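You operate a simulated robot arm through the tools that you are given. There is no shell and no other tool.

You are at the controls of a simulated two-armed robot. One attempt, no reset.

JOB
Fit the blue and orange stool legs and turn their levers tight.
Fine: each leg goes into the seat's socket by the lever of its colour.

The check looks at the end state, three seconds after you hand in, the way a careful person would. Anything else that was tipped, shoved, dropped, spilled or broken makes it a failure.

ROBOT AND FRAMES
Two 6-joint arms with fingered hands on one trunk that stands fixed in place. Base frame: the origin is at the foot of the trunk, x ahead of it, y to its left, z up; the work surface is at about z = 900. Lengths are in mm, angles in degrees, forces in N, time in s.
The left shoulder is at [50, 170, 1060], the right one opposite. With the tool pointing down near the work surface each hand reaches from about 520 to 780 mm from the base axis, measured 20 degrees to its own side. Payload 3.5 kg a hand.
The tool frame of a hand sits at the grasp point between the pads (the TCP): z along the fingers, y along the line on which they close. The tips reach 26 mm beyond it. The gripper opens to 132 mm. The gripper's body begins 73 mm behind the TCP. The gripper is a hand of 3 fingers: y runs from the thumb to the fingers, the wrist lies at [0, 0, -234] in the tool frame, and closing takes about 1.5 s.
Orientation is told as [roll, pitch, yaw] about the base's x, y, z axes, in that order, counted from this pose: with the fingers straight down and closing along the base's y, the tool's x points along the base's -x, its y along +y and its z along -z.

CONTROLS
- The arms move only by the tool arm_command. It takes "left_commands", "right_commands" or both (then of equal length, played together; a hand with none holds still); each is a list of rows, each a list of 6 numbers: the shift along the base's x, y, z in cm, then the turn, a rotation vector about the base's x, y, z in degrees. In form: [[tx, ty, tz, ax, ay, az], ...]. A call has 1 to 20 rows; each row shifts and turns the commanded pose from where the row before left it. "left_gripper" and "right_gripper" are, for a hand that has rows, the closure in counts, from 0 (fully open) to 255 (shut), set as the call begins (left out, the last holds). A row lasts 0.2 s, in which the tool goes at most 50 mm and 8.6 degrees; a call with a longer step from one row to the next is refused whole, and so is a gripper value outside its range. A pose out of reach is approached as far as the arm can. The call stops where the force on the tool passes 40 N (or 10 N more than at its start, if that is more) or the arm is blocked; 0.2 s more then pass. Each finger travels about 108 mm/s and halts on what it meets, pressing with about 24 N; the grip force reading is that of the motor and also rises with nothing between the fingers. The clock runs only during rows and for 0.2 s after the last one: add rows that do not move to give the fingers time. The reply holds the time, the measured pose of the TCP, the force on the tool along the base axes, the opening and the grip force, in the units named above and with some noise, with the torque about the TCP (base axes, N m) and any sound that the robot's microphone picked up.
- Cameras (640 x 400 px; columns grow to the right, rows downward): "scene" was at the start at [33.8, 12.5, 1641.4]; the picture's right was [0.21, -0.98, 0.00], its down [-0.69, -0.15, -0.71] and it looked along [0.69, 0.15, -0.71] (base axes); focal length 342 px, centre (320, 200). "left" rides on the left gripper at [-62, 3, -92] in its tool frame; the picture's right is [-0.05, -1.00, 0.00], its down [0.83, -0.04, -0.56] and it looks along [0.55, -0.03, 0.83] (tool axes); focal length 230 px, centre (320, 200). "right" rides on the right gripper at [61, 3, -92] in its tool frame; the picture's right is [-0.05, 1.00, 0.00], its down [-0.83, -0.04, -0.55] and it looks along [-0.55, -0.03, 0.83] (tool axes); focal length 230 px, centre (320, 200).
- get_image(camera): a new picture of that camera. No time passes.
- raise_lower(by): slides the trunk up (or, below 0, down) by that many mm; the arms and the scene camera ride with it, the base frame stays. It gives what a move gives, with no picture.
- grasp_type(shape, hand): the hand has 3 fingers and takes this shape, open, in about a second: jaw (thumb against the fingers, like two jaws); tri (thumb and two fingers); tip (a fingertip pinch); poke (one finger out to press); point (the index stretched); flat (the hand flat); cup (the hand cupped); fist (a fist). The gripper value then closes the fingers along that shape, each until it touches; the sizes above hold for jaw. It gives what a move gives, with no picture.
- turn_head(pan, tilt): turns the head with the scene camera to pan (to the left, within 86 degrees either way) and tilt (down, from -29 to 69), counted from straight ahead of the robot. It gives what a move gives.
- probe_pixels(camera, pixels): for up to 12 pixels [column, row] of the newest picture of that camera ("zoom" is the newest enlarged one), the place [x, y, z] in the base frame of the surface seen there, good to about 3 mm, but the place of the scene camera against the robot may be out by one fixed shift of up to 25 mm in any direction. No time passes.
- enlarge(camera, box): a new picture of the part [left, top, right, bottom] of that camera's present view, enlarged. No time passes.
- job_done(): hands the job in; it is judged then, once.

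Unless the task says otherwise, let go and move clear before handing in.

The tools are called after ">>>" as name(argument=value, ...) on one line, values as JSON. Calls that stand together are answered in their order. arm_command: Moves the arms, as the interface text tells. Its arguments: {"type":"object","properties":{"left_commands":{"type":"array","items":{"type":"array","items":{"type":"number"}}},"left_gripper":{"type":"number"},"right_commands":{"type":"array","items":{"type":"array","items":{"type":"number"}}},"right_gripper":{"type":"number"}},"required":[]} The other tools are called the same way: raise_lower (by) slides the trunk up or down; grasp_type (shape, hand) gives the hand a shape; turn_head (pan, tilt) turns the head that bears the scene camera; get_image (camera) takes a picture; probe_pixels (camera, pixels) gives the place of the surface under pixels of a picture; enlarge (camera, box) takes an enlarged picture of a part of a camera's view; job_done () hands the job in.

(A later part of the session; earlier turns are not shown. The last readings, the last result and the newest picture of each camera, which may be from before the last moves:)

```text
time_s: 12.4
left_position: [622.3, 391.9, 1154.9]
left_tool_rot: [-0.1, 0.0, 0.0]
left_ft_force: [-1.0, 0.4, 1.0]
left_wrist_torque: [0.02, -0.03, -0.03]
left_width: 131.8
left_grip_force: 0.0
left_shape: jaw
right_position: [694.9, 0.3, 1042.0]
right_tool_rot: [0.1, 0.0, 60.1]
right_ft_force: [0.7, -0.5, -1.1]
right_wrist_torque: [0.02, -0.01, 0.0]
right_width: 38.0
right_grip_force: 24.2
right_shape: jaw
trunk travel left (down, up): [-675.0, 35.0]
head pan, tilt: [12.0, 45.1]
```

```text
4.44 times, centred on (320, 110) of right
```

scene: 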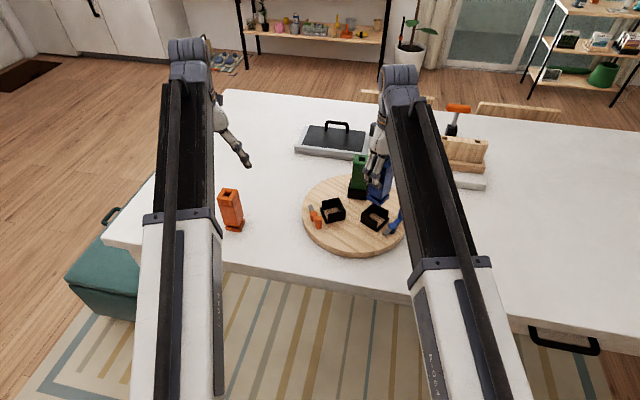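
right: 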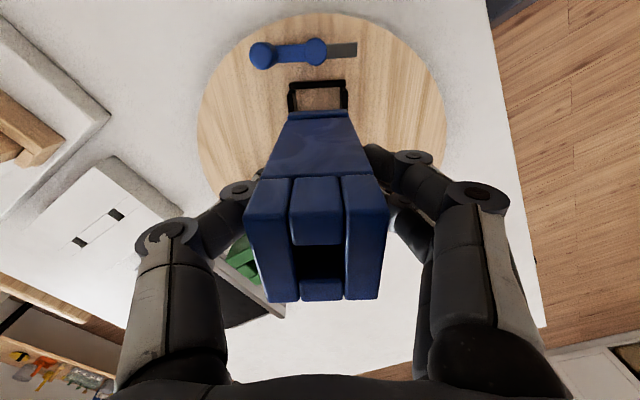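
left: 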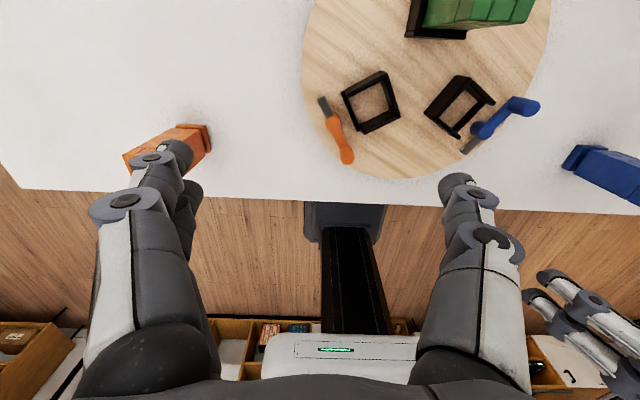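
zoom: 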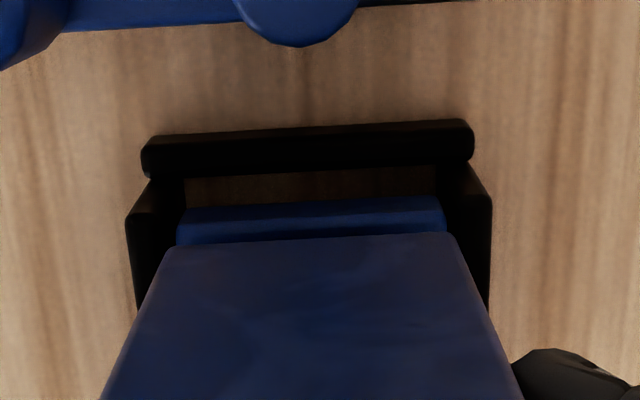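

The foot is inside the walls and the force is just the leg's weight. I'll continue down.

>>> arm_command(right_commands=[[0, 0, -0.4, 0, 0, 0], [0, 0, -0.4, 0, 0, 0], [0, 0, -0.3, 0, 0, 0], [0, 0, 0, 0, 0, 0]])

>>> enlarge(camera="right", box=[250, 65, 390, 155])

```text
time_s: 13.4
left_position: [621.7, 392.5, 1154.5]
left_tool_rot: [0.0, 0.0, 0.0]
left_ft_force: [0.2, -0.5, -0.5]
left_wrist_torque: [-0.02, -0.03, -0.01]
left_width: 131.9
left_grip_force: 0.0
left_shape: jaw
right_position: [693.6, 0.7, 1030.4]
right_tool_rot: [0.1, -0.1, 60.0]
right_ft_force: [-0.5, -0.3, -2.0]
right_wrist_torque: [0.03, 0.0, -0.03]
right_width: 37.9
right_grip_force: 23.3
right_shape: jaw
trunk travel left (down, up): [-675.0, 35.0]
head pan, tilt: [12.0, 45.1]
```

```text
4.44 times, centred on (320, 110) of right
```

zoom: 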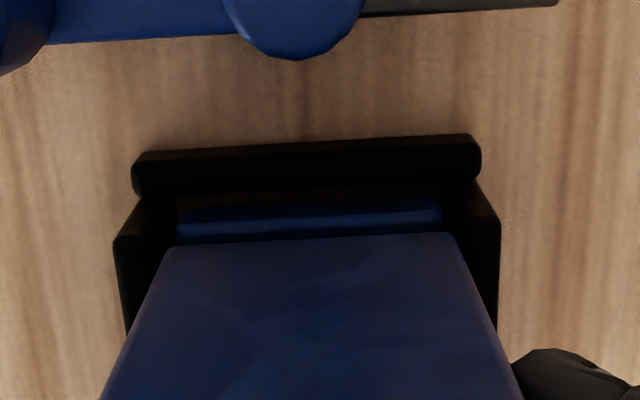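

The foot's bottom is level with the lip and is just behind it (lip bottom row 185, foot row 207). I'll lower the last ~11 mm in small steps and watch the force.

>>> arm_command(right_commands=[[0, 0, -0.3, 0, 0, 0], [0, 0, -0.3, 0, 0, 0], [0, 0, -0.2, 0, 0, 0], [0, 0, -0.15, 0, 0, 0], [0, 0, -0.1, 0, 0, 0], [0, 0, 0, 0, 0, 0]])

>>> enlarge(camera="right", box=[250, 65, 390, 155])

```text
time_s: 14.8
left_position: [621.2, 392.0, 1154.8]
left_tool_rot: [0.0, 0.1, 0.1]
left_ft_force: [-0.2, -0.7, -0.1]
left_wrist_torque: [-0.01, 0.0, 0.0]
left_width: 131.9
left_grip_force: 0.1
left_shape: jaw
right_position: [694.6, -0.1, 1020.2]
right_tool_rot: [0.2, 0.1, 60.1]
right_ft_force: [0.3, 0.1, -3.5]
right_wrist_torque: [-0.03, -0.02, 0.03]
right_width: 37.8
right_grip_force: 24.0
right_shape: jaw
trunk travel left (down, up): [-675.0, 35.0]
head pan, tilt: [12.0, 45.1]
```

```text
4.44 times, centred on (320, 110) of right
```

zoom: 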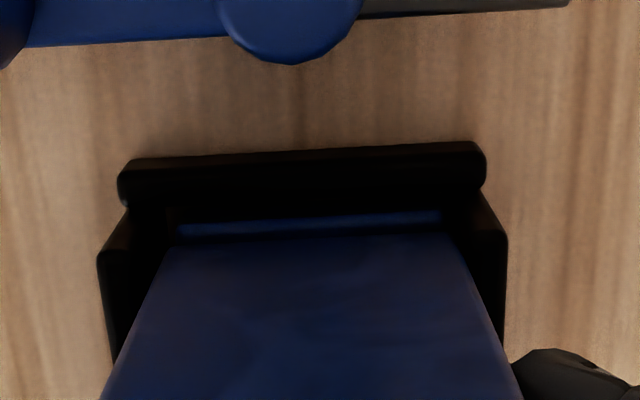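

No contact yet at z 1020 (the foot's bottom is at about 930). I'll ease down by single millimetres until the force rises.

>>> arm_command(right_commands=[[0, 0, -0.1, 0, 0, 0], [0, 0, 0, 0, 0, 0], [0, 0, -0.1, 0, 0, 0], [0, 0, 0, 0, 0, 0]])

```text
time_s: 15.8
left_position: [621.3, 392.9, 1154.2]
left_tool_rot: [-0.1, 0.0, 0.0]
left_ft_force: [-0.3, -0.8, 0.6]
left_wrist_torque: [-0.01, -0.01, -0.01]
left_width: 131.9
left_grip_force: 0.1
left_shape: jaw
right_position: [693.0, 0.0, 1019.5]
right_tool_rot: [-0.1, -0.1, 60.0]
right_ft_force: [0.4, 1.0, 6.8]
right_wrist_torque: [0.03, 0.04, -0.03]
right_width: 38.0
right_grip_force: 24.1
right_shape: jaw
trunk travel left (down, up): [-675.0, 35.0]
head pan, tilt: [12.0, 45.1]
```

The upward force of 6.8 N at z 1019.5 shows the foot is seated on the floor. I'll release and rise straight up.

>>> arm_command(right_commands=[[0, 0, 0, 0, 0, 0], [0, 0, 0, 0, 0, 0], [0, 0, 0, 0, 0, 0], [0, 0, 0, 0, 0, 0], [0, 0, 0, 0, 0, 0], [0, 0, 0, 0, 0, 0]], right_gripper=0)

>>> get_image(camera="right")

```text
time_s: 17.2
left_position: [622.0, 391.7, 1154.5]
left_tool_rot: [-0.1, 0.0, 0.0]
left_ft_force: [-0.3, 0.3, 0.2]
left_wrist_torque: [0.01, 0.02, -0.01]
left_width: 131.7
left_grip_force: 0.0
left_shape: jaw
right_position: [695.3, 0.4, 1018.2]
right_tool_rot: [0.2, -0.1, 60.0]
right_ft_force: [0.1, -0.6, 0.2]
right_wrist_torque: [-0.01, -0.01, 0.02]
right_width: 131.8
right_grip_force: 0.1
right_shape: jaw
trunk travel left (down, up): [-675.0, 35.0]
head pan, tilt: [12.0, 45.1]
```

```text
taken
```

right: 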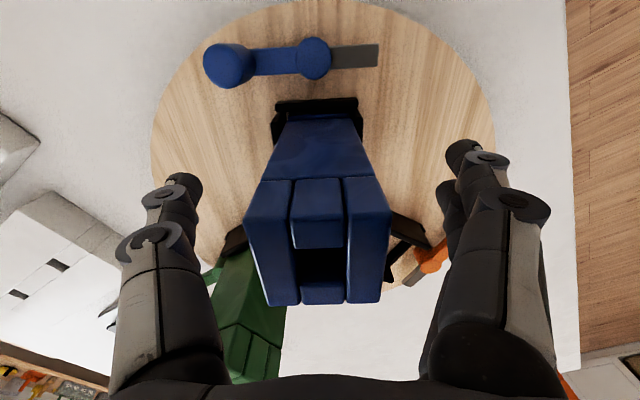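

The blue leg stands in its socket, free of the hand. I'll rise straight up and view the lever from above.

>>> arm_command(right_commands=[[0, 0, 4, 0, 0, 0], [0, 0, 4, 0, 0, 0], [0, 0, 4, 0, 0, 0], [0, 0, 0, 0, 0, 0]])

>>> get_image(camera="right")

>>> enlarge(camera="right", box=[230, 20, 400, 130])

>>> probe_pixels(camera="zoom", pixels=[[100, 120], [120, 110], [80, 130], [315, 115], [335, 115], [300, 115], [200, 120], [430, 105], [460, 105], [320, 230], [200, 210], [400, 200]])

```text
time_s: 18.2
left_position: [622.1, 391.3, 1155.0]
left_tool_rot: [0.0, 0.0, 0.1]
left_ft_force: [0.1, 1.3, -0.2]
left_wrist_torque: [0.01, 0.0, -0.02]
left_width: 131.9
left_grip_force: 0.0
left_shape: jaw
right_position: [691.5, 1.4, 1137.0]
right_tool_rot: [0.0, 0.1, 59.9]
right_ft_force: [-0.1, 1.3, -0.2]
right_wrist_torque: [0.0, -0.02, -0.02]
right_width: 131.9
right_grip_force: 0.0
right_shape: jaw
trunk travel left (down, up): [-675.0, 35.0]
head pan, tilt: [12.0, 45.1]
```

```text
taken
```

right: 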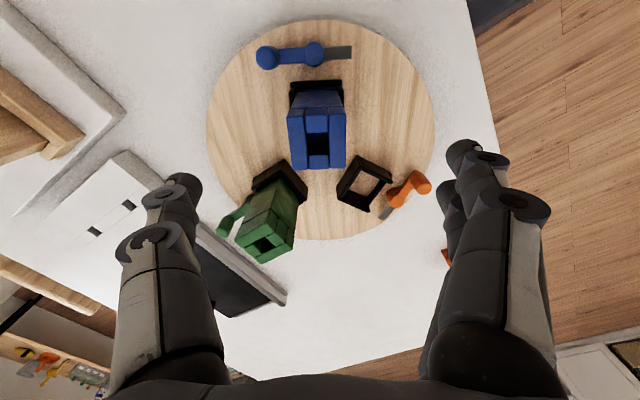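

```text
3.64 times, centred on (315, 75) of right
```

zoom: 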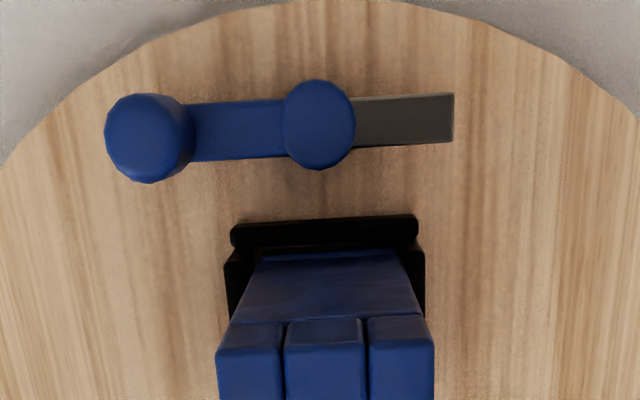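

```text
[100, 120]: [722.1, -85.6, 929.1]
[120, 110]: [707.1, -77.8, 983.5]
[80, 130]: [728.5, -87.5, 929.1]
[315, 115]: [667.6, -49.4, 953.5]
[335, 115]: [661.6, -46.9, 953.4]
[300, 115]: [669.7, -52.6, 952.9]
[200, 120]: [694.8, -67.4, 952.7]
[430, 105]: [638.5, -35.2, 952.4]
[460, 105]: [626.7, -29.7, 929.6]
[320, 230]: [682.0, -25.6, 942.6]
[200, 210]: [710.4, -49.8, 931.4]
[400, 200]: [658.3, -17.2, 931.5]
```

The lever is seen clearly: knob at zoom (148,138), pivot at (320,125). With yaw 60 the jaw closes along the lip direction, so I can pinch the knob from above while staying off the leg. I'll probe the knob and pivot centres more precisely.

>>> probe_pixels(camera="zoom", pixels=[[148, 132], [130, 132], [166, 132], [148, 112], [148, 152], [140, 140], [320, 125], [320, 100], [320, 150], [345, 125], [296, 125], [450, 118]])

>>> enlarge(camera="scene", box=[360, 170, 440, 240])

```text
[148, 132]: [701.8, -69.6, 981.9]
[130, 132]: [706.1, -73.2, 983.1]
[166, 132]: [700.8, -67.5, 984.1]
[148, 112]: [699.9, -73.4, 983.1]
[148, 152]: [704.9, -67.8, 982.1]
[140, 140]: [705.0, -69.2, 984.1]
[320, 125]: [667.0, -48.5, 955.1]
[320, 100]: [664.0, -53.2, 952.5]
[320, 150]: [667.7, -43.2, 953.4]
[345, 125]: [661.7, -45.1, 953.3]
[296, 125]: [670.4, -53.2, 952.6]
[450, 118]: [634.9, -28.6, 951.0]
```

```text
5.71 times, centred on (400, 205) of scene
```

zoom: 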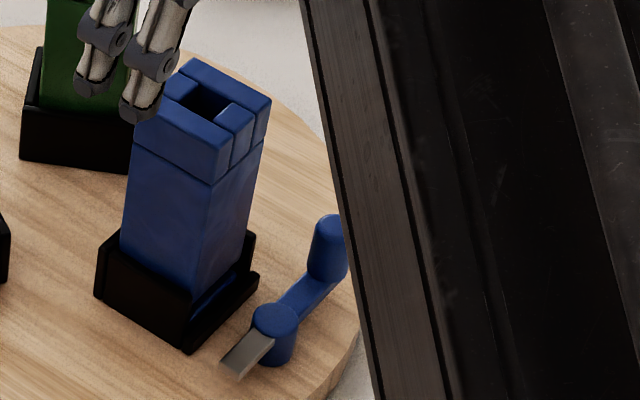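

Knob centre ≈ (702,-70, top 983); pivot ≈ (666,-48.8); arm 42 mm. I'll move above the knob with the jaw open and descend partway.

>>> arm_command(right_commands=[[0.385, -3.5, 0, 0, 0, 0], [0.385, -3.5, 0, 0, 0, 0], [0, 0, 0, 0, 0, 0], [0, 0, -4, 0, 0, 0], [0, 0, -4, 0, 0, 0], [0, 0, -3, 0, 0, 0], [0, 0, 0, 0, 0, 0]])

>>> get_image(camera="right")

```text
time_s: 19.8
left_position: [621.7, 391.4, 1154.2]
left_tool_rot: [-0.1, 0.0, -0.1]
left_ft_force: [0.1, 0.0, -0.9]
left_wrist_torque: [-0.05, 0.02, -0.01]
left_width: 132.1
left_grip_force: 0.1
left_shape: jaw
right_position: [702.7, -68.6, 1029.5]
right_tool_rot: [0.1, -0.1, 60.0]
right_ft_force: [-0.6, 0.2, -0.5]
right_wrist_torque: [-0.01, 0.01, -0.02]
right_width: 132.0
right_grip_force: 0.0
right_shape: jaw
trunk travel left (down, up): [-675.0, 35.0]
head pan, tilt: [12.0, 45.1]
```

```text
taken
```

right: 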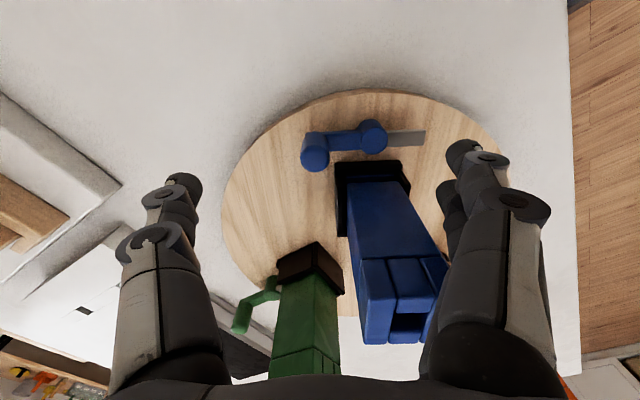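

The hand is over the knob and clear of the leg. I'll shift 4 mm outward so the inner finger has more room, then descend to TCP z≈990 (tips ≈964, above the arm at 953).

>>> arm_command(right_commands=[[-0.2, -0.35, 0, 0, 0, 0], [0, 0, -2, 0, 0, 0], [0, 0, -1.9, 0, 0, 0], [0, 0, 0, 0, 0, 0]])

>>> get_image(camera="right")

>>> get_image(camera="scene")

```text
time_s: 20.8
left_position: [619.5, 392.0, 1154.4]
left_tool_rot: [0.1, 0.0, 0.0]
left_ft_force: [-1.3, -0.1, -0.4]
left_wrist_torque: [0.0, 0.03, -0.02]
left_width: 132.0
left_grip_force: 0.0
left_shape: jaw
right_position: [699.9, -73.0, 992.1]
right_tool_rot: [0.0, 0.0, 59.9]
right_ft_force: [-0.6, -0.8, -0.1]
right_wrist_torque: [0.01, 0.0, 0.03]
right_width: 132.0
right_grip_force: 0.1
right_shape: jaw
trunk travel left (down, up): [-675.0, 35.0]
head pan, tilt: [12.0, 45.1]
```

```text
taken
```

right: 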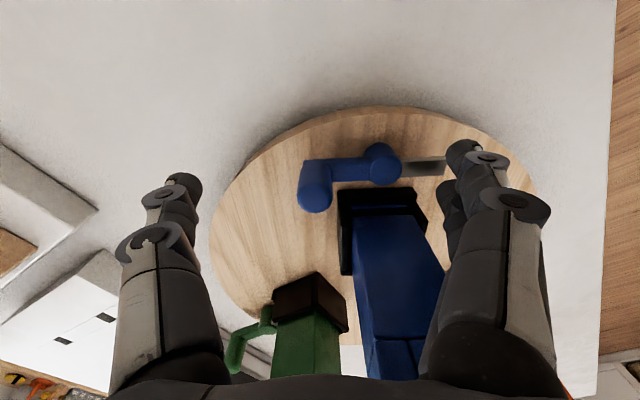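

```text
taken
```

scene: 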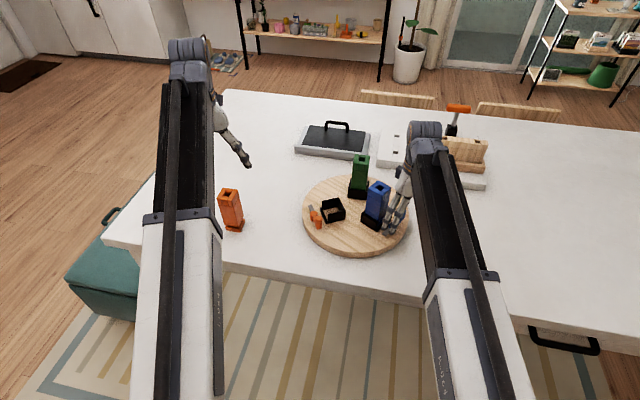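

The knob sits at (316,192), right between the fingers. I'll close on it.

>>> arm_command(right_commands=[[0, 0, 0, 0, 0, 0], [0, 0, 0, 0, 0, 0], [0, 0, 0, 0, 0, 0], [0, 0, 0, 0, 0, 0], [0, 0, 0, 0, 0, 0], [0, 0, 0, 0, 0, 0], [0, 0, 0, 0, 0, 0]], right_gripper=255)

>>> get_image(camera="right")

```text
time_s: 22.4
left_position: [622.4, 391.2, 1154.5]
left_tool_rot: [0.0, -0.1, 0.0]
left_ft_force: [0.2, 0.3, -0.2]
left_wrist_torque: [0.01, -0.02, -0.01]
left_width: 131.7
left_grip_force: 0.0
left_shape: jaw
right_position: [700.6, -75.2, 990.3]
right_tool_rot: [0.0, -0.1, 60.0]
right_ft_force: [5.3, -4.2, 0.6]
right_wrist_torque: [-0.06, -0.04, -0.02]
right_width: 6.3
right_grip_force: 23.9
right_shape: jaw
trunk travel left (down, up): [-675.0, 35.0]
head pan, tilt: [12.0, 45.1]
```

```text
taken
```

right: 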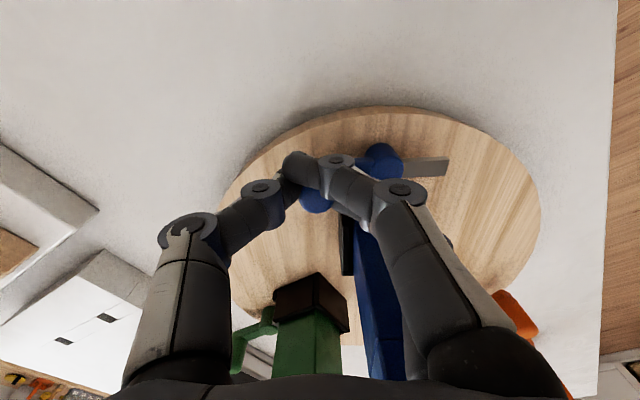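

The width reads 6.3 mm, so the front finger seems to have passed in front of the knob instead of gripping it. I'll zoom in.

>>> enlarge(camera="right", box=[230, 120, 470, 260])

>>> enlarge(camera="scene", box=[360, 170, 440, 245])

```text
2.67 times, centred on (350, 190) of right
```

zoom: 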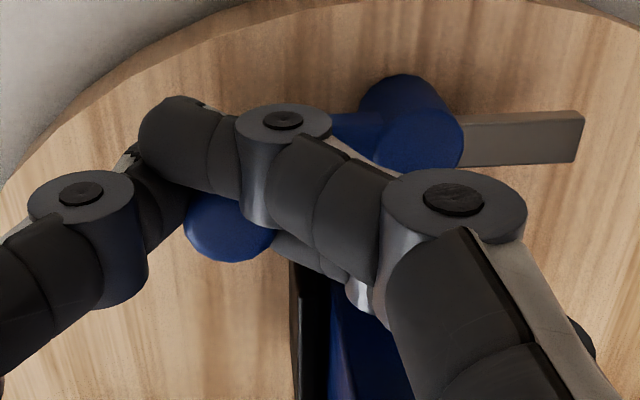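

```text
5.33 times, centred on (400, 208) of scene
```

zoom: 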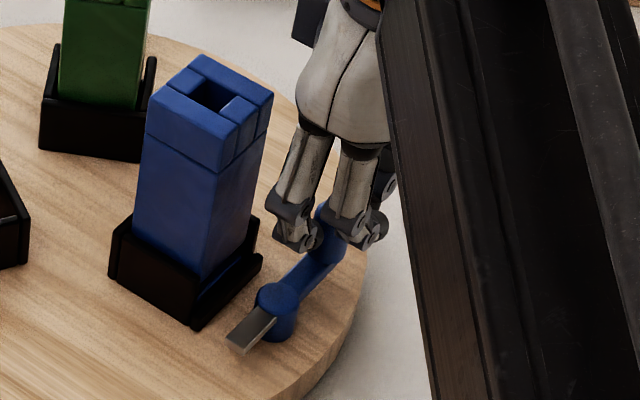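

This is useful: the knob is caged between the two fingers, with the thumb on its outer end. The inner finger can therefore push it outward and the thumb can finish the turn. I'll drive the knob along the first part of the clockwise arc and check forces.

>>> arm_command(right_commands=[[-0.31, -0.454, 0, 0, 0, 0], [-0.366, -0.41, 0, 0, 0, 0], [-0.416, -0.358, 0, 0, 0, 0], [0, 0, 0, 0, 0, 0]])

>>> enlarge(camera="right", box=[230, 120, 470, 260])

>>> enlarge(camera="scene", box=[360, 170, 440, 245])

```text
time_s: 23.4
left_position: [622.2, 390.2, 1153.8]
left_tool_rot: [0.1, 0.1, 0.0]
left_ft_force: [-1.1, -0.4, -0.2]
left_wrist_torque: [-0.01, -0.02, 0.01]
left_width: 132.1
left_grip_force: 0.1
left_shape: jaw
right_position: [689.5, -86.2, 990.0]
right_tool_rot: [0.0, 0.1, 59.9]
right_ft_force: [8.5, -8.1, 7.6]
right_wrist_torque: [-0.09, -0.2, -0.17]
right_width: 6.3
right_grip_force: 23.5
right_shape: jaw
trunk travel left (down, up): [-675.0, 35.0]
head pan, tilt: [12.0, 45.1]
```

```text
2.67 times, centred on (350, 190) of right
```

zoom: 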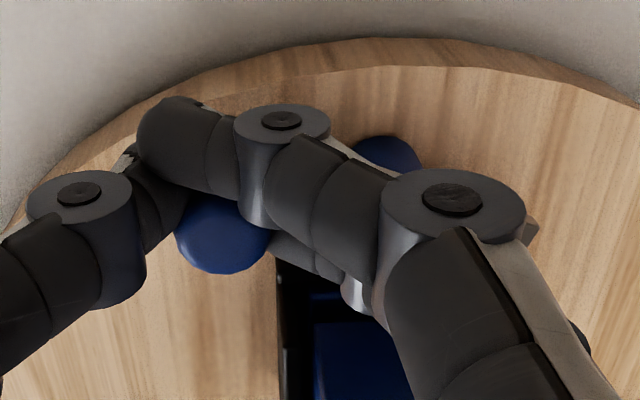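

```text
5.33 times, centred on (400, 208) of scene
```

zoom: 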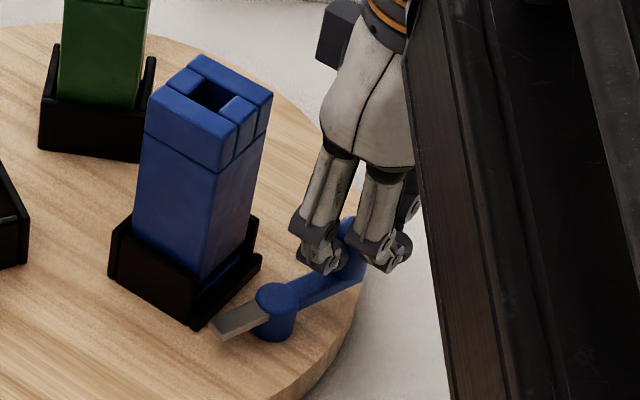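

The lever is turning: the blade in the scene zoom swung toward the leg while the leg and seat stayed at the same pixels. I'll continue along the arc.

>>> arm_command(right_commands=[[-0.46, -0.301, 0, 0, 0, 0], [-0.495, -0.239, 0, 0, 0, 0], [-0.521, -0.172, 0, 0, 0, 0], [0, 0, 0, 0, 0, 0]])

>>> enlarge(camera="right", box=[230, 120, 470, 260])

>>> enlarge(camera="scene", box=[360, 170, 440, 245])

```text
time_s: 24.4
left_position: [622.5, 389.4, 1154.6]
left_tool_rot: [0.1, 0.0, 0.0]
left_ft_force: [-0.8, -0.6, -0.4]
left_wrist_torque: [-0.01, -0.03, -0.03]
left_width: 131.8
left_grip_force: 0.0
left_shape: jaw
right_position: [673.7, -94.9, 989.5]
right_tool_rot: [0.2, 0.0, 59.9]
right_ft_force: [6.1, -14.6, 6.5]
right_wrist_torque: [-0.28, -0.19, -0.19]
right_width: 6.1
right_grip_force: 24.2
right_shape: jaw
trunk travel left (down, up): [-675.0, 35.0]
head pan, tilt: [12.0, 45.1]
```

```text
2.67 times, centred on (350, 190) of right
```

zoom: 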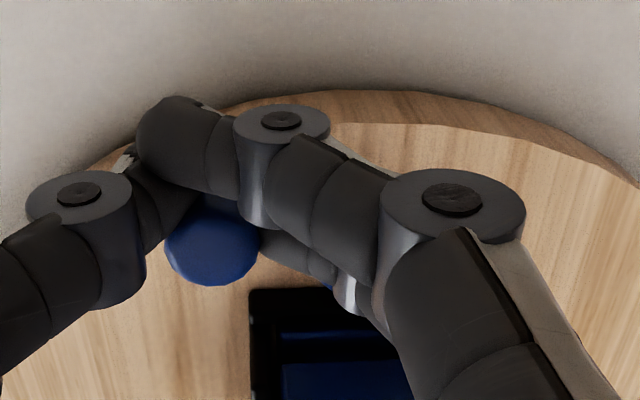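

```text
5.33 times, centred on (400, 208) of scene
```

zoom: 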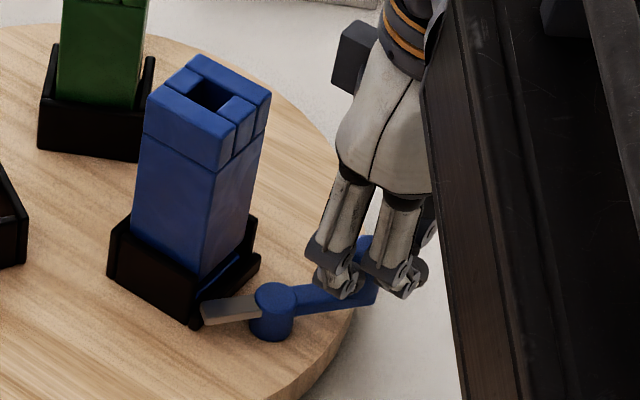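

The lever is about half way round. The reading (6,-15) N is mostly radial, so my path is a little too tight around the pivot. I'll add 3 mm outward and continue.

>>> arm_command(right_commands=[[0.08, -0.3, 0, 0, 0, 0], [-0.54, -0.1, 0, 0, 0, 0], [-0.55, -0.03, 0, 0, 0, 0], [0, 0, 0, 0, 0, 0]])

>>> enlarge(camera="right", box=[230, 120, 470, 260])

>>> enlarge(camera="scene", box=[360, 170, 440, 245])

```text
time_s: 25.4
left_position: [621.4, 391.4, 1155.5]
left_tool_rot: [0.1, 0.0, 0.1]
left_ft_force: [0.4, -0.1, 0.8]
left_wrist_torque: [-0.01, 0.02, -0.03]
left_width: 131.5
left_grip_force: 0.1
left_shape: jaw
right_position: [664.1, -98.4, 988.6]
right_tool_rot: [0.2, -0.1, 60.1]
right_ft_force: [2.5, -11.1, 3.6]
right_wrist_torque: [-0.18, -0.08, -0.2]
right_width: 6.1
right_grip_force: 23.7
right_shape: jaw
trunk travel left (down, up): [-675.0, 35.0]
head pan, tilt: [12.0, 45.1]
```

```text
2.67 times, centred on (350, 190) of right
```

zoom: 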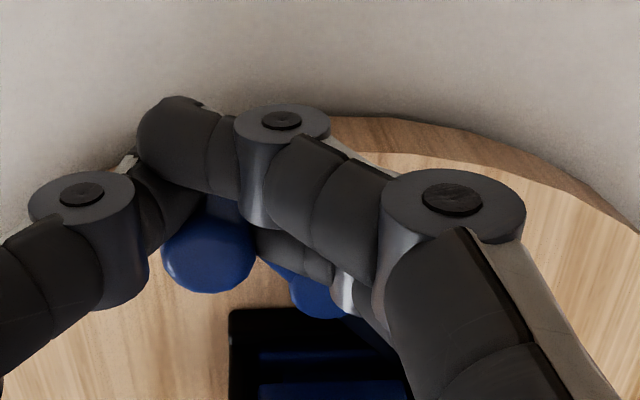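

```text
5.33 times, centred on (400, 208) of scene
```

zoom: 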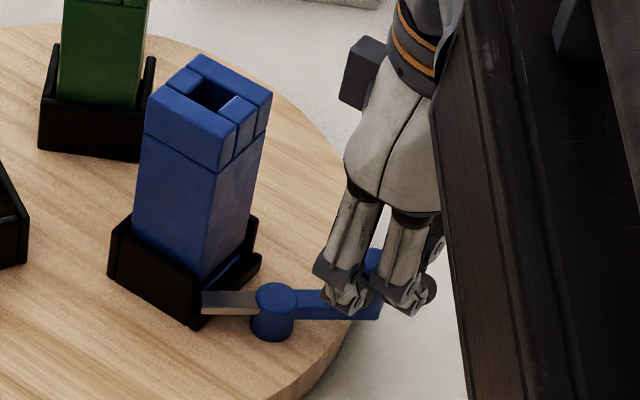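

The lever is now about 50° round and the seat is steady. I'll keep following the arc with a slight outward bias.

>>> arm_command(right_commands=[[-0.545, -0.2, 0, 0, 0, 0], [-0.55, -0.05, 0, 0, 0, 0], [-0.546, 0.067, 0, 0, 0, 0], [0, 0, 0, 0, 0, 0]])

>>> enlarge(camera="right", box=[230, 120, 470, 260])

>>> enlarge(camera="scene", box=[360, 170, 440, 245])

```text
time_s: 26.4
left_position: [621.1, 391.0, 1155.6]
left_tool_rot: [0.1, 0.0, 0.0]
left_ft_force: [-0.4, -0.1, -0.5]
left_wrist_torque: [0.02, 0.03, 0.0]
left_width: 131.9
left_grip_force: 0.1
left_shape: jaw
right_position: [646.2, -101.0, 988.7]
right_tool_rot: [0.0, -0.1, 60.0]
right_ft_force: [-2.2, -10.9, 0.8]
right_wrist_torque: [-0.17, 0.01, -0.17]
right_width: 4.7
right_grip_force: 23.9
right_shape: jaw
trunk travel left (down, up): [-675.0, 35.0]
head pan, tilt: [12.0, 45.1]
```

```text
2.67 times, centred on (350, 190) of right
```

zoom: 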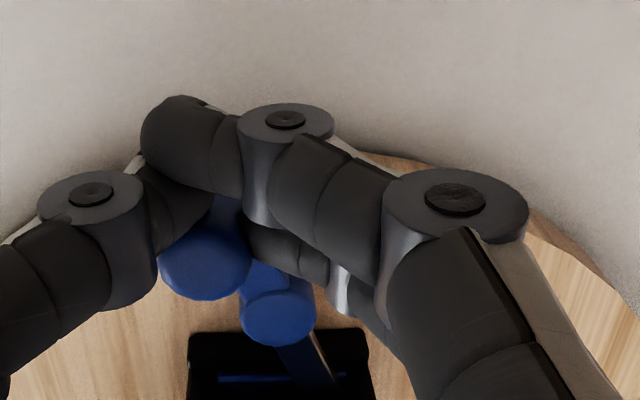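

```text
5.33 times, centred on (400, 208) of scene
```

zoom: 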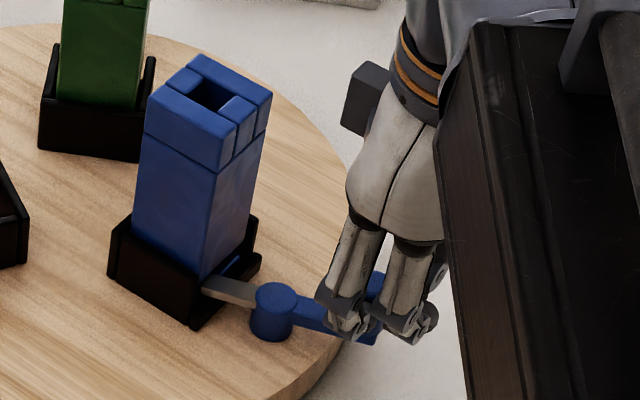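

The blade is passing over the lip into the groove, with low forces. I'll continue the arc.

>>> arm_command(right_commands=[[-0.54, 0.08, 0, 0, 0, 0], [-0.52, 0.16, 0, 0, 0, 0], [-0.49, 0.22, 0, 0, 0, 0], [0, 0, 0, 0, 0, 0]])

>>> enlarge(camera="right", box=[230, 120, 470, 260])

>>> enlarge(camera="scene", box=[360, 170, 440, 245])

```text
time_s: 27.4
left_position: [621.5, 389.6, 1153.8]
left_tool_rot: [0.0, 0.0, -0.1]
left_ft_force: [-0.7, -0.2, -0.9]
left_wrist_torque: [-0.01, -0.01, 0.01]
left_width: 132.1
left_grip_force: 0.0
left_shape: jaw
right_position: [630.2, -94.6, 988.2]
right_tool_rot: [0.2, 0.0, 60.0]
right_ft_force: [-7.8, -13.0, 0.2]
right_wrist_torque: [-0.21, 0.08, -0.14]
right_width: 3.5
right_grip_force: 23.9
right_shape: jaw
trunk travel left (down, up): [-675.0, 35.0]
head pan, tilt: [12.0, 45.1]
```

```text
2.67 times, centred on (350, 190) of right
```

zoom: 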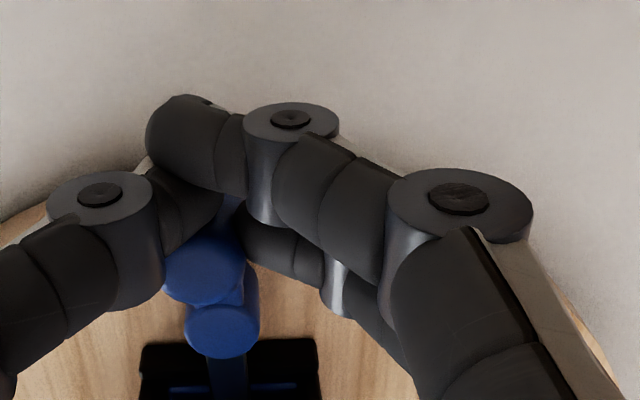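

```text
5.33 times, centred on (400, 208) of scene
```

zoom: 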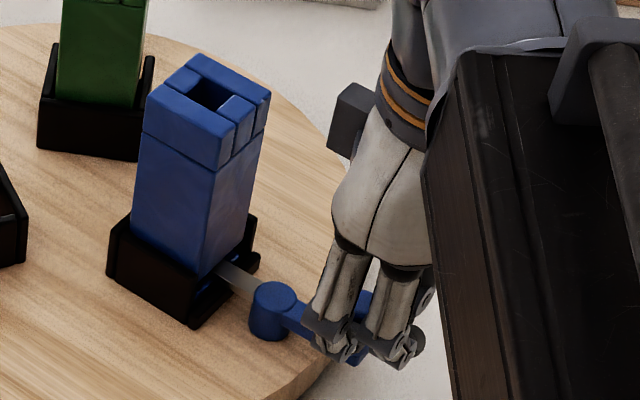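

The blade is nearly perpendicular to the lip in the right view. I'll relax the radial push by 2 mm and go a little further in small steps until it stops.

>>> arm_command(right_commands=[[-0.1, -0.17, 0, 0, 0, 0], [-0.36, 0.18, 0, 0, 0, 0], [-0.35, 0.2, 0, 0, 0, 0], [0, 0, 0, 0, 0, 0]])

>>> enlarge(camera="right", box=[230, 120, 470, 260])

>>> enlarge(camera="scene", box=[360, 170, 440, 245])

```text
time_s: 28.4
left_position: [621.7, 391.1, 1154.8]
left_tool_rot: [-0.1, 0.0, -0.2]
left_ft_force: [0.5, 0.5, 0.0]
left_wrist_torque: [0.02, -0.02, -0.01]
left_width: 131.8
left_grip_force: 0.0
left_shape: jaw
right_position: [624.2, -90.9, 990.7]
right_tool_rot: [0.1, -0.1, 59.9]
right_ft_force: [-4.0, -4.8, 0.0]
right_wrist_torque: [-0.04, 0.07, -0.08]
right_width: 2.1
right_grip_force: 23.7
right_shape: jaw
trunk travel left (down, up): [-675.0, 35.0]
head pan, tilt: [12.0, 45.1]
```

```text
2.67 times, centred on (350, 190) of right
```

zoom: 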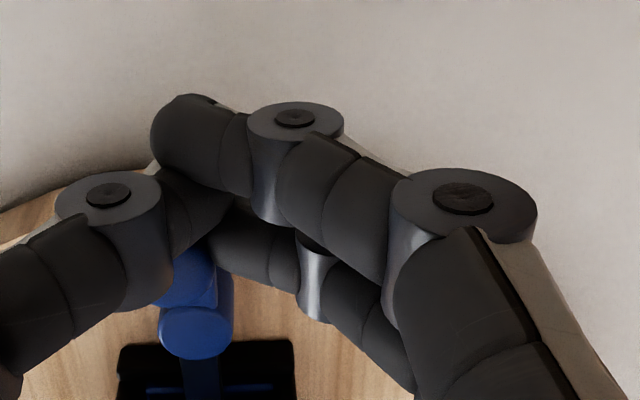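

```text
5.33 times, centred on (400, 208) of scene
```

zoom: 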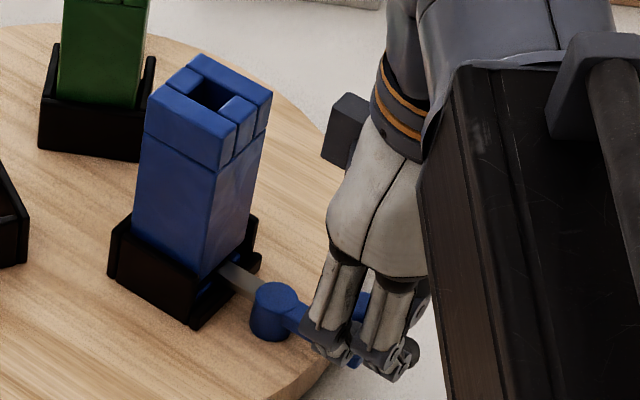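

The fingers are starting to slide off the knob and the lever no longer moves, so it is at or near its stop. I'll lift straight up off the knob, open, and look.

>>> arm_command(right_commands=[[0, 0, 2, 0, 0, 0], [0, 0, 3, 0, 0, 0], [0, 0, 4, 0, 0, 0], [0, 0, 0, 0, 0, 0]])

>>> arm_command(right_commands=[[0, 0, 4, 0, 0, 0], [0, 0, 0, 0, 0, 0], [0, 0, 0, 0, 0, 0], [0, 0, 0, 0, 0, 0], [0, 0, 0, 0, 0, 0], [0, 0, 0, 0, 0, 0]], right_gripper=0)

>>> get_image(camera="right")

>>> enlarge(camera="scene", box=[350, 165, 440, 245])

```text
time_s: 29.4
left_position: [622.6, 392.6, 1154.3]
left_tool_rot: [0.1, -0.1, 0.0]
left_ft_force: [-0.5, 0.3, 1.3]
left_wrist_torque: [-0.04, -0.01, 0.02]
left_width: 131.9
left_grip_force: 0.1
left_shape: jaw
right_position: [625.1, -92.6, 1077.3]
right_tool_rot: [0.2, -0.2, 60.1]
right_ft_force: [-1.1, -1.1, 0.8]
right_wrist_torque: [-0.03, -0.01, 0.01]
right_width: 1.4
right_grip_force: 24.2
right_shape: jaw
trunk travel left (down, up): [-675.0, 35.0]
head pan, tilt: [12.0, 45.1]
```

```text
time_s: 30.8
left_position: [622.1, 392.3, 1154.1]
left_tool_rot: [0.1, 0.0, 0.0]
left_ft_force: [0.7, 0.0, -0.1]
left_wrist_torque: [0.01, 0.02, -0.04]
left_width: 131.8
left_grip_force: 0.1
left_shape: jaw
right_position: [624.2, -91.2, 1117.1]
right_tool_rot: [0.2, -0.1, 60.0]
right_ft_force: [-0.2, 0.2, -0.2]
right_wrist_torque: [0.04, 0.0, 0.0]
right_width: 132.0
right_grip_force: 0.0
right_shape: jaw
trunk travel left (down, up): [-675.0, 35.0]
head pan, tilt: [12.0, 45.1]
```

```text
taken
```

right: 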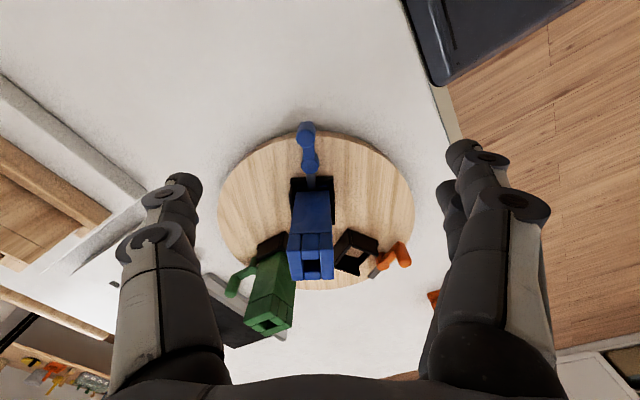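

```text
5.00 times, centred on (395, 205) of scene
```

zoom: 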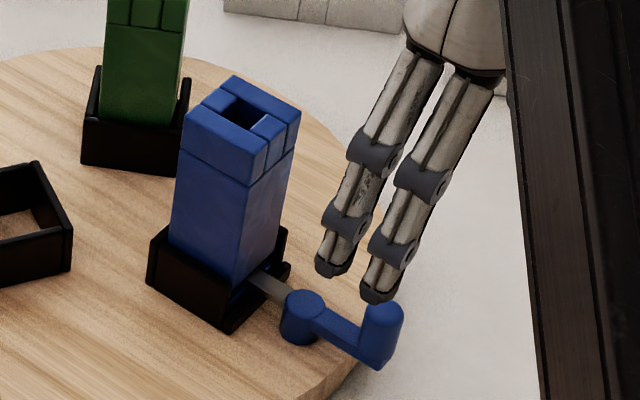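

The blue lever now points outward like the green one. I'll measure its angle against the lip and compare it with the green lever.

>>> enlarge(camera="right", box=[265, 110, 355, 200])

>>> probe_pixels(camera="zoom", pixels=[[300, 90], [310, 75], [300, 175], [312, 240], [320, 260], [330, 310], [305, 130], [310, 225], [320, 255]])

>>> enlarge(camera="right", box=[210, 220, 300, 340])

>>> probe_pixels(camera="zoom", pixels=[[215, 170], [205, 190], [225, 160], [180, 215], [155, 240], [250, 160], [235, 170]])

```text
4.44 times, centred on (310, 155) of right
```

zoom: 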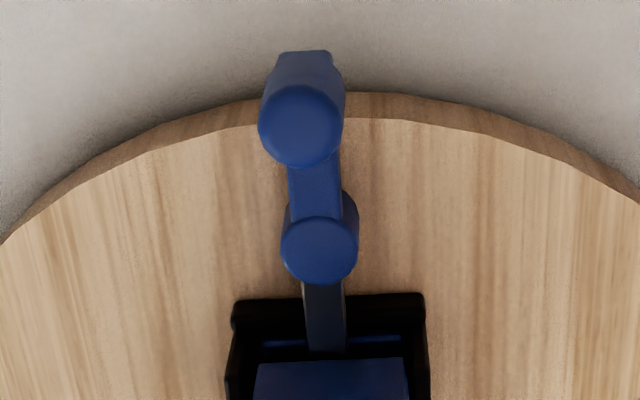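

```text
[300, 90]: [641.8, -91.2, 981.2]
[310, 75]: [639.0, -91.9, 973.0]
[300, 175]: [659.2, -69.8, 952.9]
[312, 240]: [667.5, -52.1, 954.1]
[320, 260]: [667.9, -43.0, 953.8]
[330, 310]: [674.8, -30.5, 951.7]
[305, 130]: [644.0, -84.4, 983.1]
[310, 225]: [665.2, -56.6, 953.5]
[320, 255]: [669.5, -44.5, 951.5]
```

```text
3.33 times, centred on (255, 280) of right
```

zoom: 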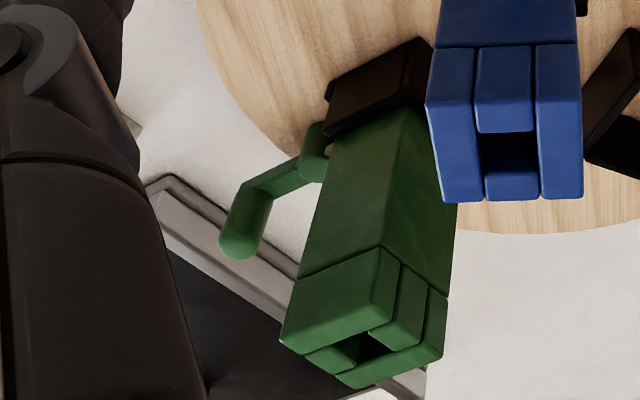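

```text
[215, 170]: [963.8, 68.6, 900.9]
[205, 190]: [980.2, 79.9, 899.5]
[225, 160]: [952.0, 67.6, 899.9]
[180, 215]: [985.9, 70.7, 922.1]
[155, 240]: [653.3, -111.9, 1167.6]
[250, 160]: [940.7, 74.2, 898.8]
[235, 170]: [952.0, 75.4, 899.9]
```

The blue arm lies at about 238–240°, which is square to its lip and roughly 90° turned. I'll measure the green lever's angle for comparison.

>>> probe_pixels(camera="zoom", pixels=[[316, 150], [312, 165], [320, 140], [285, 178], [265, 185], [295, 172], [250, 200], [240, 240], [232, 245], [245, 235], [310, 130]])

>>> enlarge(camera="right", box=[290, 170, 345, 205])

```text
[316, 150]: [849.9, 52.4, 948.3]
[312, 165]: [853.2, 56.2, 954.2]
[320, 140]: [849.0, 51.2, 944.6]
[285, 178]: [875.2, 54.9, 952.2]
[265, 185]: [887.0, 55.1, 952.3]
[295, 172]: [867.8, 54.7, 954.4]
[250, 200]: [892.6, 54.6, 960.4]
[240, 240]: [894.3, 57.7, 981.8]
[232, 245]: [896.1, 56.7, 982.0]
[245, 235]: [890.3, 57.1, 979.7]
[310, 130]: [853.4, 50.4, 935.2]
```

```text
11.43 times, centred on (318, 188) of right
```

zoom: 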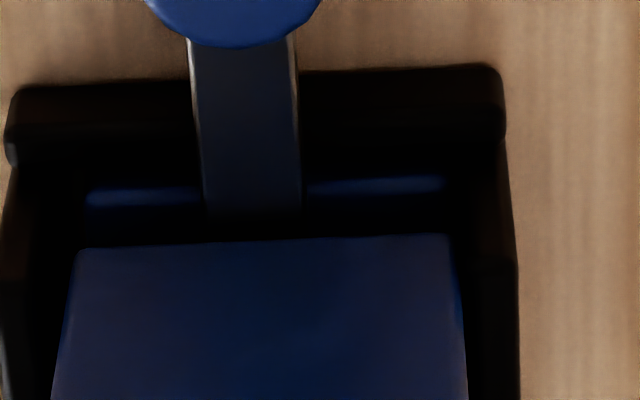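

Green's arm is square to its lip as well, and blue matches it: the blade covers the foot ledge in the close-up. To be sure it is tight I'll push the knob on with closed fingers until I feel the stop. First I'll close and come down beside the knob.

>>> arm_command(right_commands=[[2.2, -0.42, 0, 0, 0, 0], [2.2, -0.42, 0, 0, 0, 0], [0, 0, 0, 0, 0, 0], [0, 0, 0, 0, 0, 0], [0, 0, 0, 0, 0, 0], [0, 0, 0, 0, 0, 0], [0, 0, 0, 0, 0, 0], [0, 0, -4, 0, 0, 0], [0, 0, 0, 0, 0, 0]], right_gripper=255)

>>> get_image(camera="right")

```text
time_s: 32.8
left_position: [622.2, 391.7, 1154.6]
left_tool_rot: [-0.1, 0.0, 0.1]
left_ft_force: [-0.3, 0.3, -0.1]
left_wrist_torque: [0.03, 0.02, 0.01]
left_width: 131.9
left_grip_force: 0.0
left_shape: jaw
right_position: [668.2, -100.3, 1078.7]
right_tool_rot: [0.0, -0.1, 60.1]
right_ft_force: [-0.2, -0.6, -1.0]
right_wrist_torque: [-0.01, 0.04, 0.0]
right_width: 0.0
right_grip_force: 24.1
right_shape: jaw
trunk travel left (down, up): [-675.0, 35.0]
head pan, tilt: [12.0, 45.1]
```

```text
taken
```

right: 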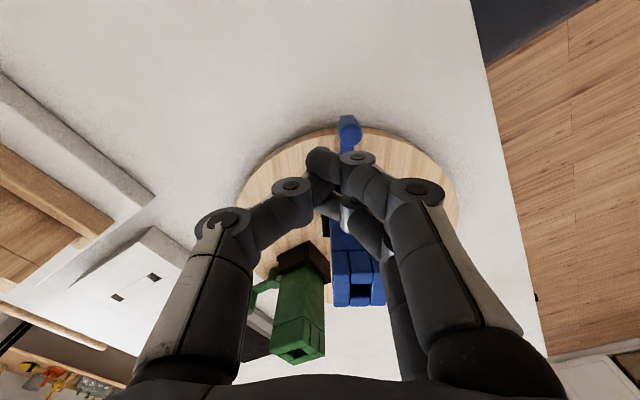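

The curled fingers are sloped, so the straight thumb of an open jaw makes a cleaner pusher. I'll open, place the thumb on the knob's trailing side, and descend.

>>> arm_command(right_commands=[[-3.22, 1.89, 0, 0, 0, 0], [-3.22, 1.89, 0, 0, 0, 0], [0, 0, 0, 0, 0, 0], [0, 0, 0, 0, 0, 0], [0, 0, 0, 0, 0, 0], [0, 0, 0, 0, 0, 0], [0, 0, 0, 0, 0, 0]], right_gripper=0)

>>> get_image(camera="right")

```text
time_s: 34.4
left_position: [621.7, 390.9, 1153.6]
left_tool_rot: [0.0, 0.0, -0.1]
left_ft_force: [0.5, 0.4, -1.3]
left_wrist_torque: [0.0, 0.0, -0.01]
left_width: 131.9
left_grip_force: 0.0
left_shape: jaw
right_position: [602.8, -63.5, 1079.0]
right_tool_rot: [0.1, -0.2, 60.1]
right_ft_force: [0.0, 0.3, 0.9]
right_wrist_torque: [-0.02, 0.03, 0.01]
right_width: 131.9
right_grip_force: 0.0
right_shape: jaw
trunk travel left (down, up): [-675.0, 35.0]
head pan, tilt: [12.0, 45.1]
```

```text
taken
```

right: 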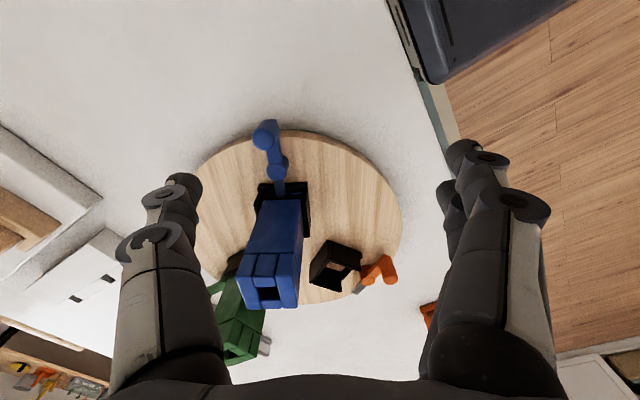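

The thumb is to the left of the knob at (268,132). I'll descend to TCP z≈986.

>>> arm_command(right_commands=[[0, 0, -4, 0, 0, 0], [0, 0, -3, 0, 0, 0], [0, 0, -2.3, 0, 0, 0], [0, 0, 0, 0, 0, 0]])

>>> get_image(camera="right")

```text
time_s: 35.4
left_position: [621.6, 391.7, 1154.7]
left_tool_rot: [0.0, 0.0, 0.0]
left_ft_force: [0.1, -1.0, -0.3]
left_wrist_torque: [-0.02, 0.0, 0.0]
left_width: 132.1
left_grip_force: 0.1
left_shape: jaw
right_position: [603.3, -61.8, 986.7]
right_tool_rot: [0.0, -0.1, 60.0]
right_ft_force: [0.1, 0.1, -0.7]
right_wrist_torque: [0.0, 0.01, 0.0]
right_width: 132.0
right_grip_force: 0.0
right_shape: jaw
trunk travel left (down, up): [-675.0, 35.0]
head pan, tilt: [12.0, 45.1]
```

```text
taken
```

right: 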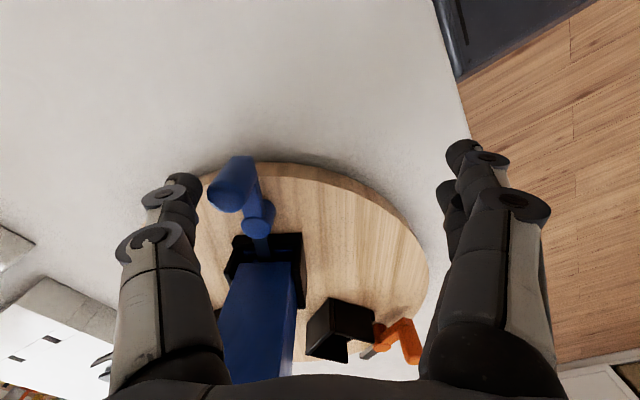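

The thumb tip (185,190) is just left of the knob (230,190). I'll push along the tightening direction in small steps and watch the force.

>>> arm_command(right_commands=[[-0.26, 0.15, 0, 0, 0, 0], [-0.26, 0.15, 0, 0, 0, 0], [-0.17, 0.1, 0, 0, 0, 0], [0, 0, 0, 0, 0, 0]])

>>> arm_command(right_commands=[[-0.17, 0.1, 0, 0, 0, 0], [0, 0, 0, 0, 0, 0]])

>>> get_image(camera="right")

```text
time_s: 36.4
left_position: [622.2, 392.0, 1154.9]
left_tool_rot: [0.0, 0.0, 0.0]
left_ft_force: [-0.1, 0.4, -0.1]
left_wrist_torque: [-0.01, 0.02, -0.01]
left_width: 132.1
left_grip_force: 0.1
left_shape: jaw
right_position: [596.1, -57.9, 987.8]
right_tool_rot: [0.1, -0.1, 60.0]
right_ft_force: [1.6, -0.5, -0.2]
right_wrist_torque: [0.0, -0.03, -0.02]
right_width: 132.3
right_grip_force: 0.0
right_shape: jaw
trunk travel left (down, up): [-675.0, 35.0]
head pan, tilt: [12.0, 45.1]
```

```text
time_s: 37.0
left_position: [621.7, 391.6, 1154.4]
left_tool_rot: [0.0, 0.0, 0.0]
left_ft_force: [-0.2, -1.1, -0.4]
left_wrist_torque: [0.0, 0.02, 0.03]
left_width: 131.8
left_grip_force: 0.0
left_shape: jaw
right_position: [595.8, -58.0, 985.5]
right_tool_rot: [0.0, 0.0, 60.0]
right_ft_force: [2.5, -1.3, 0.6]
right_wrist_torque: [-0.04, -0.05, -0.04]
right_width: 132.1
right_grip_force: 0.0
right_shape: jaw
trunk travel left (down, up): [-675.0, 35.0]
head pan, tilt: [12.0, 45.1]
```

```text
taken
```

right: 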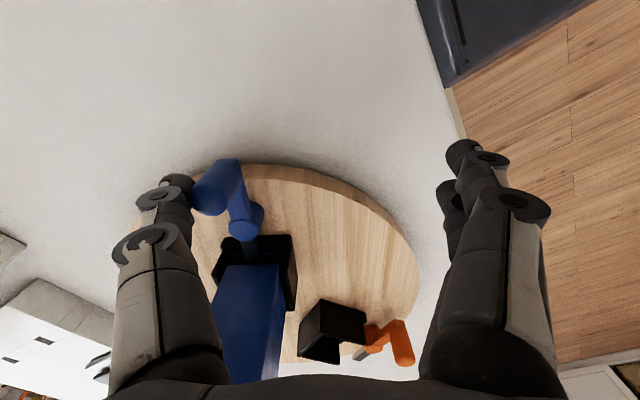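

Contact has started (about 2.8 N). I'll press on in 2 mm steps.

>>> arm_command(right_commands=[[-0.17, 0.1, 0, 0, 0, 0], [-0.17, 0.1, 0, 0, 0, 0], [0, 0, 0, 0, 0, 0]])

>>> arm_command(right_commands=[[-0.17, 0.1, 0, 0, 0, 0], [-0.17, 0.1, 0, 0, 0, 0], [0, 0, 0, 0, 0, 0]])

>>> get_image(camera="right")

>>> enlarge(camera="scene", box=[350, 165, 440, 245])

```text
time_s: 37.8
left_position: [621.8, 390.8, 1155.5]
left_tool_rot: [0.0, 0.0, 0.0]
left_ft_force: [-0.2, 0.5, -0.7]
left_wrist_torque: [0.03, -0.04, -0.03]
left_width: 132.1
left_grip_force: 0.1
left_shape: jaw
right_position: [592.7, -56.6, 985.2]
right_tool_rot: [0.2, -0.1, 60.0]
right_ft_force: [4.8, -3.1, -0.4]
right_wrist_torque: [-0.01, 0.01, -0.06]
right_width: 132.0
right_grip_force: 0.0
right_shape: jaw
trunk travel left (down, up): [-675.0, 35.0]
head pan, tilt: [12.0, 45.1]
```

```text
time_s: 38.6
left_position: [622.4, 390.8, 1154.8]
left_tool_rot: [0.0, 0.0, -0.1]
left_ft_force: [0.4, 0.6, -0.5]
left_wrist_torque: [-0.01, 0.03, 0.0]
left_width: 131.8
left_grip_force: 0.0
left_shape: jaw
right_position: [589.2, -54.4, 986.5]
right_tool_rot: [0.1, -0.2, 60.0]
right_ft_force: [7.9, -5.4, -1.3]
right_wrist_torque: [0.03, 0.01, -0.09]
right_width: 131.9
right_grip_force: 0.0
right_shape: jaw
trunk travel left (down, up): [-675.0, 35.0]
head pan, tilt: [12.0, 45.1]
```

```text
taken
```

right: 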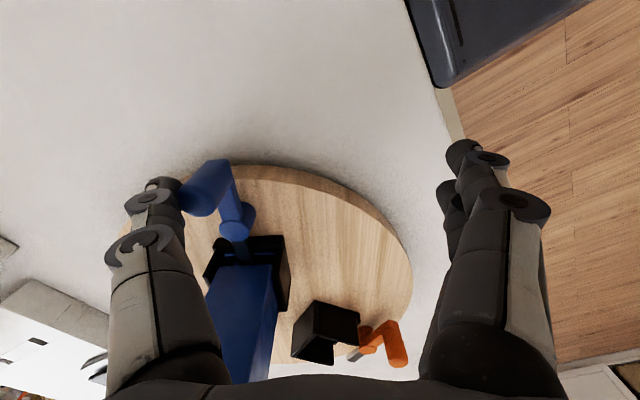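

```text
5.00 times, centred on (395, 205) of scene
```

zoom: 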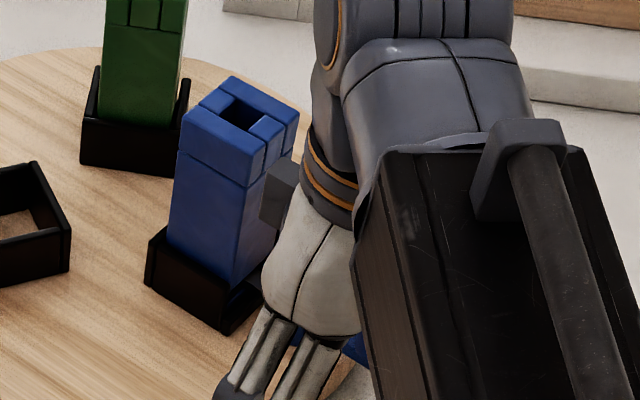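

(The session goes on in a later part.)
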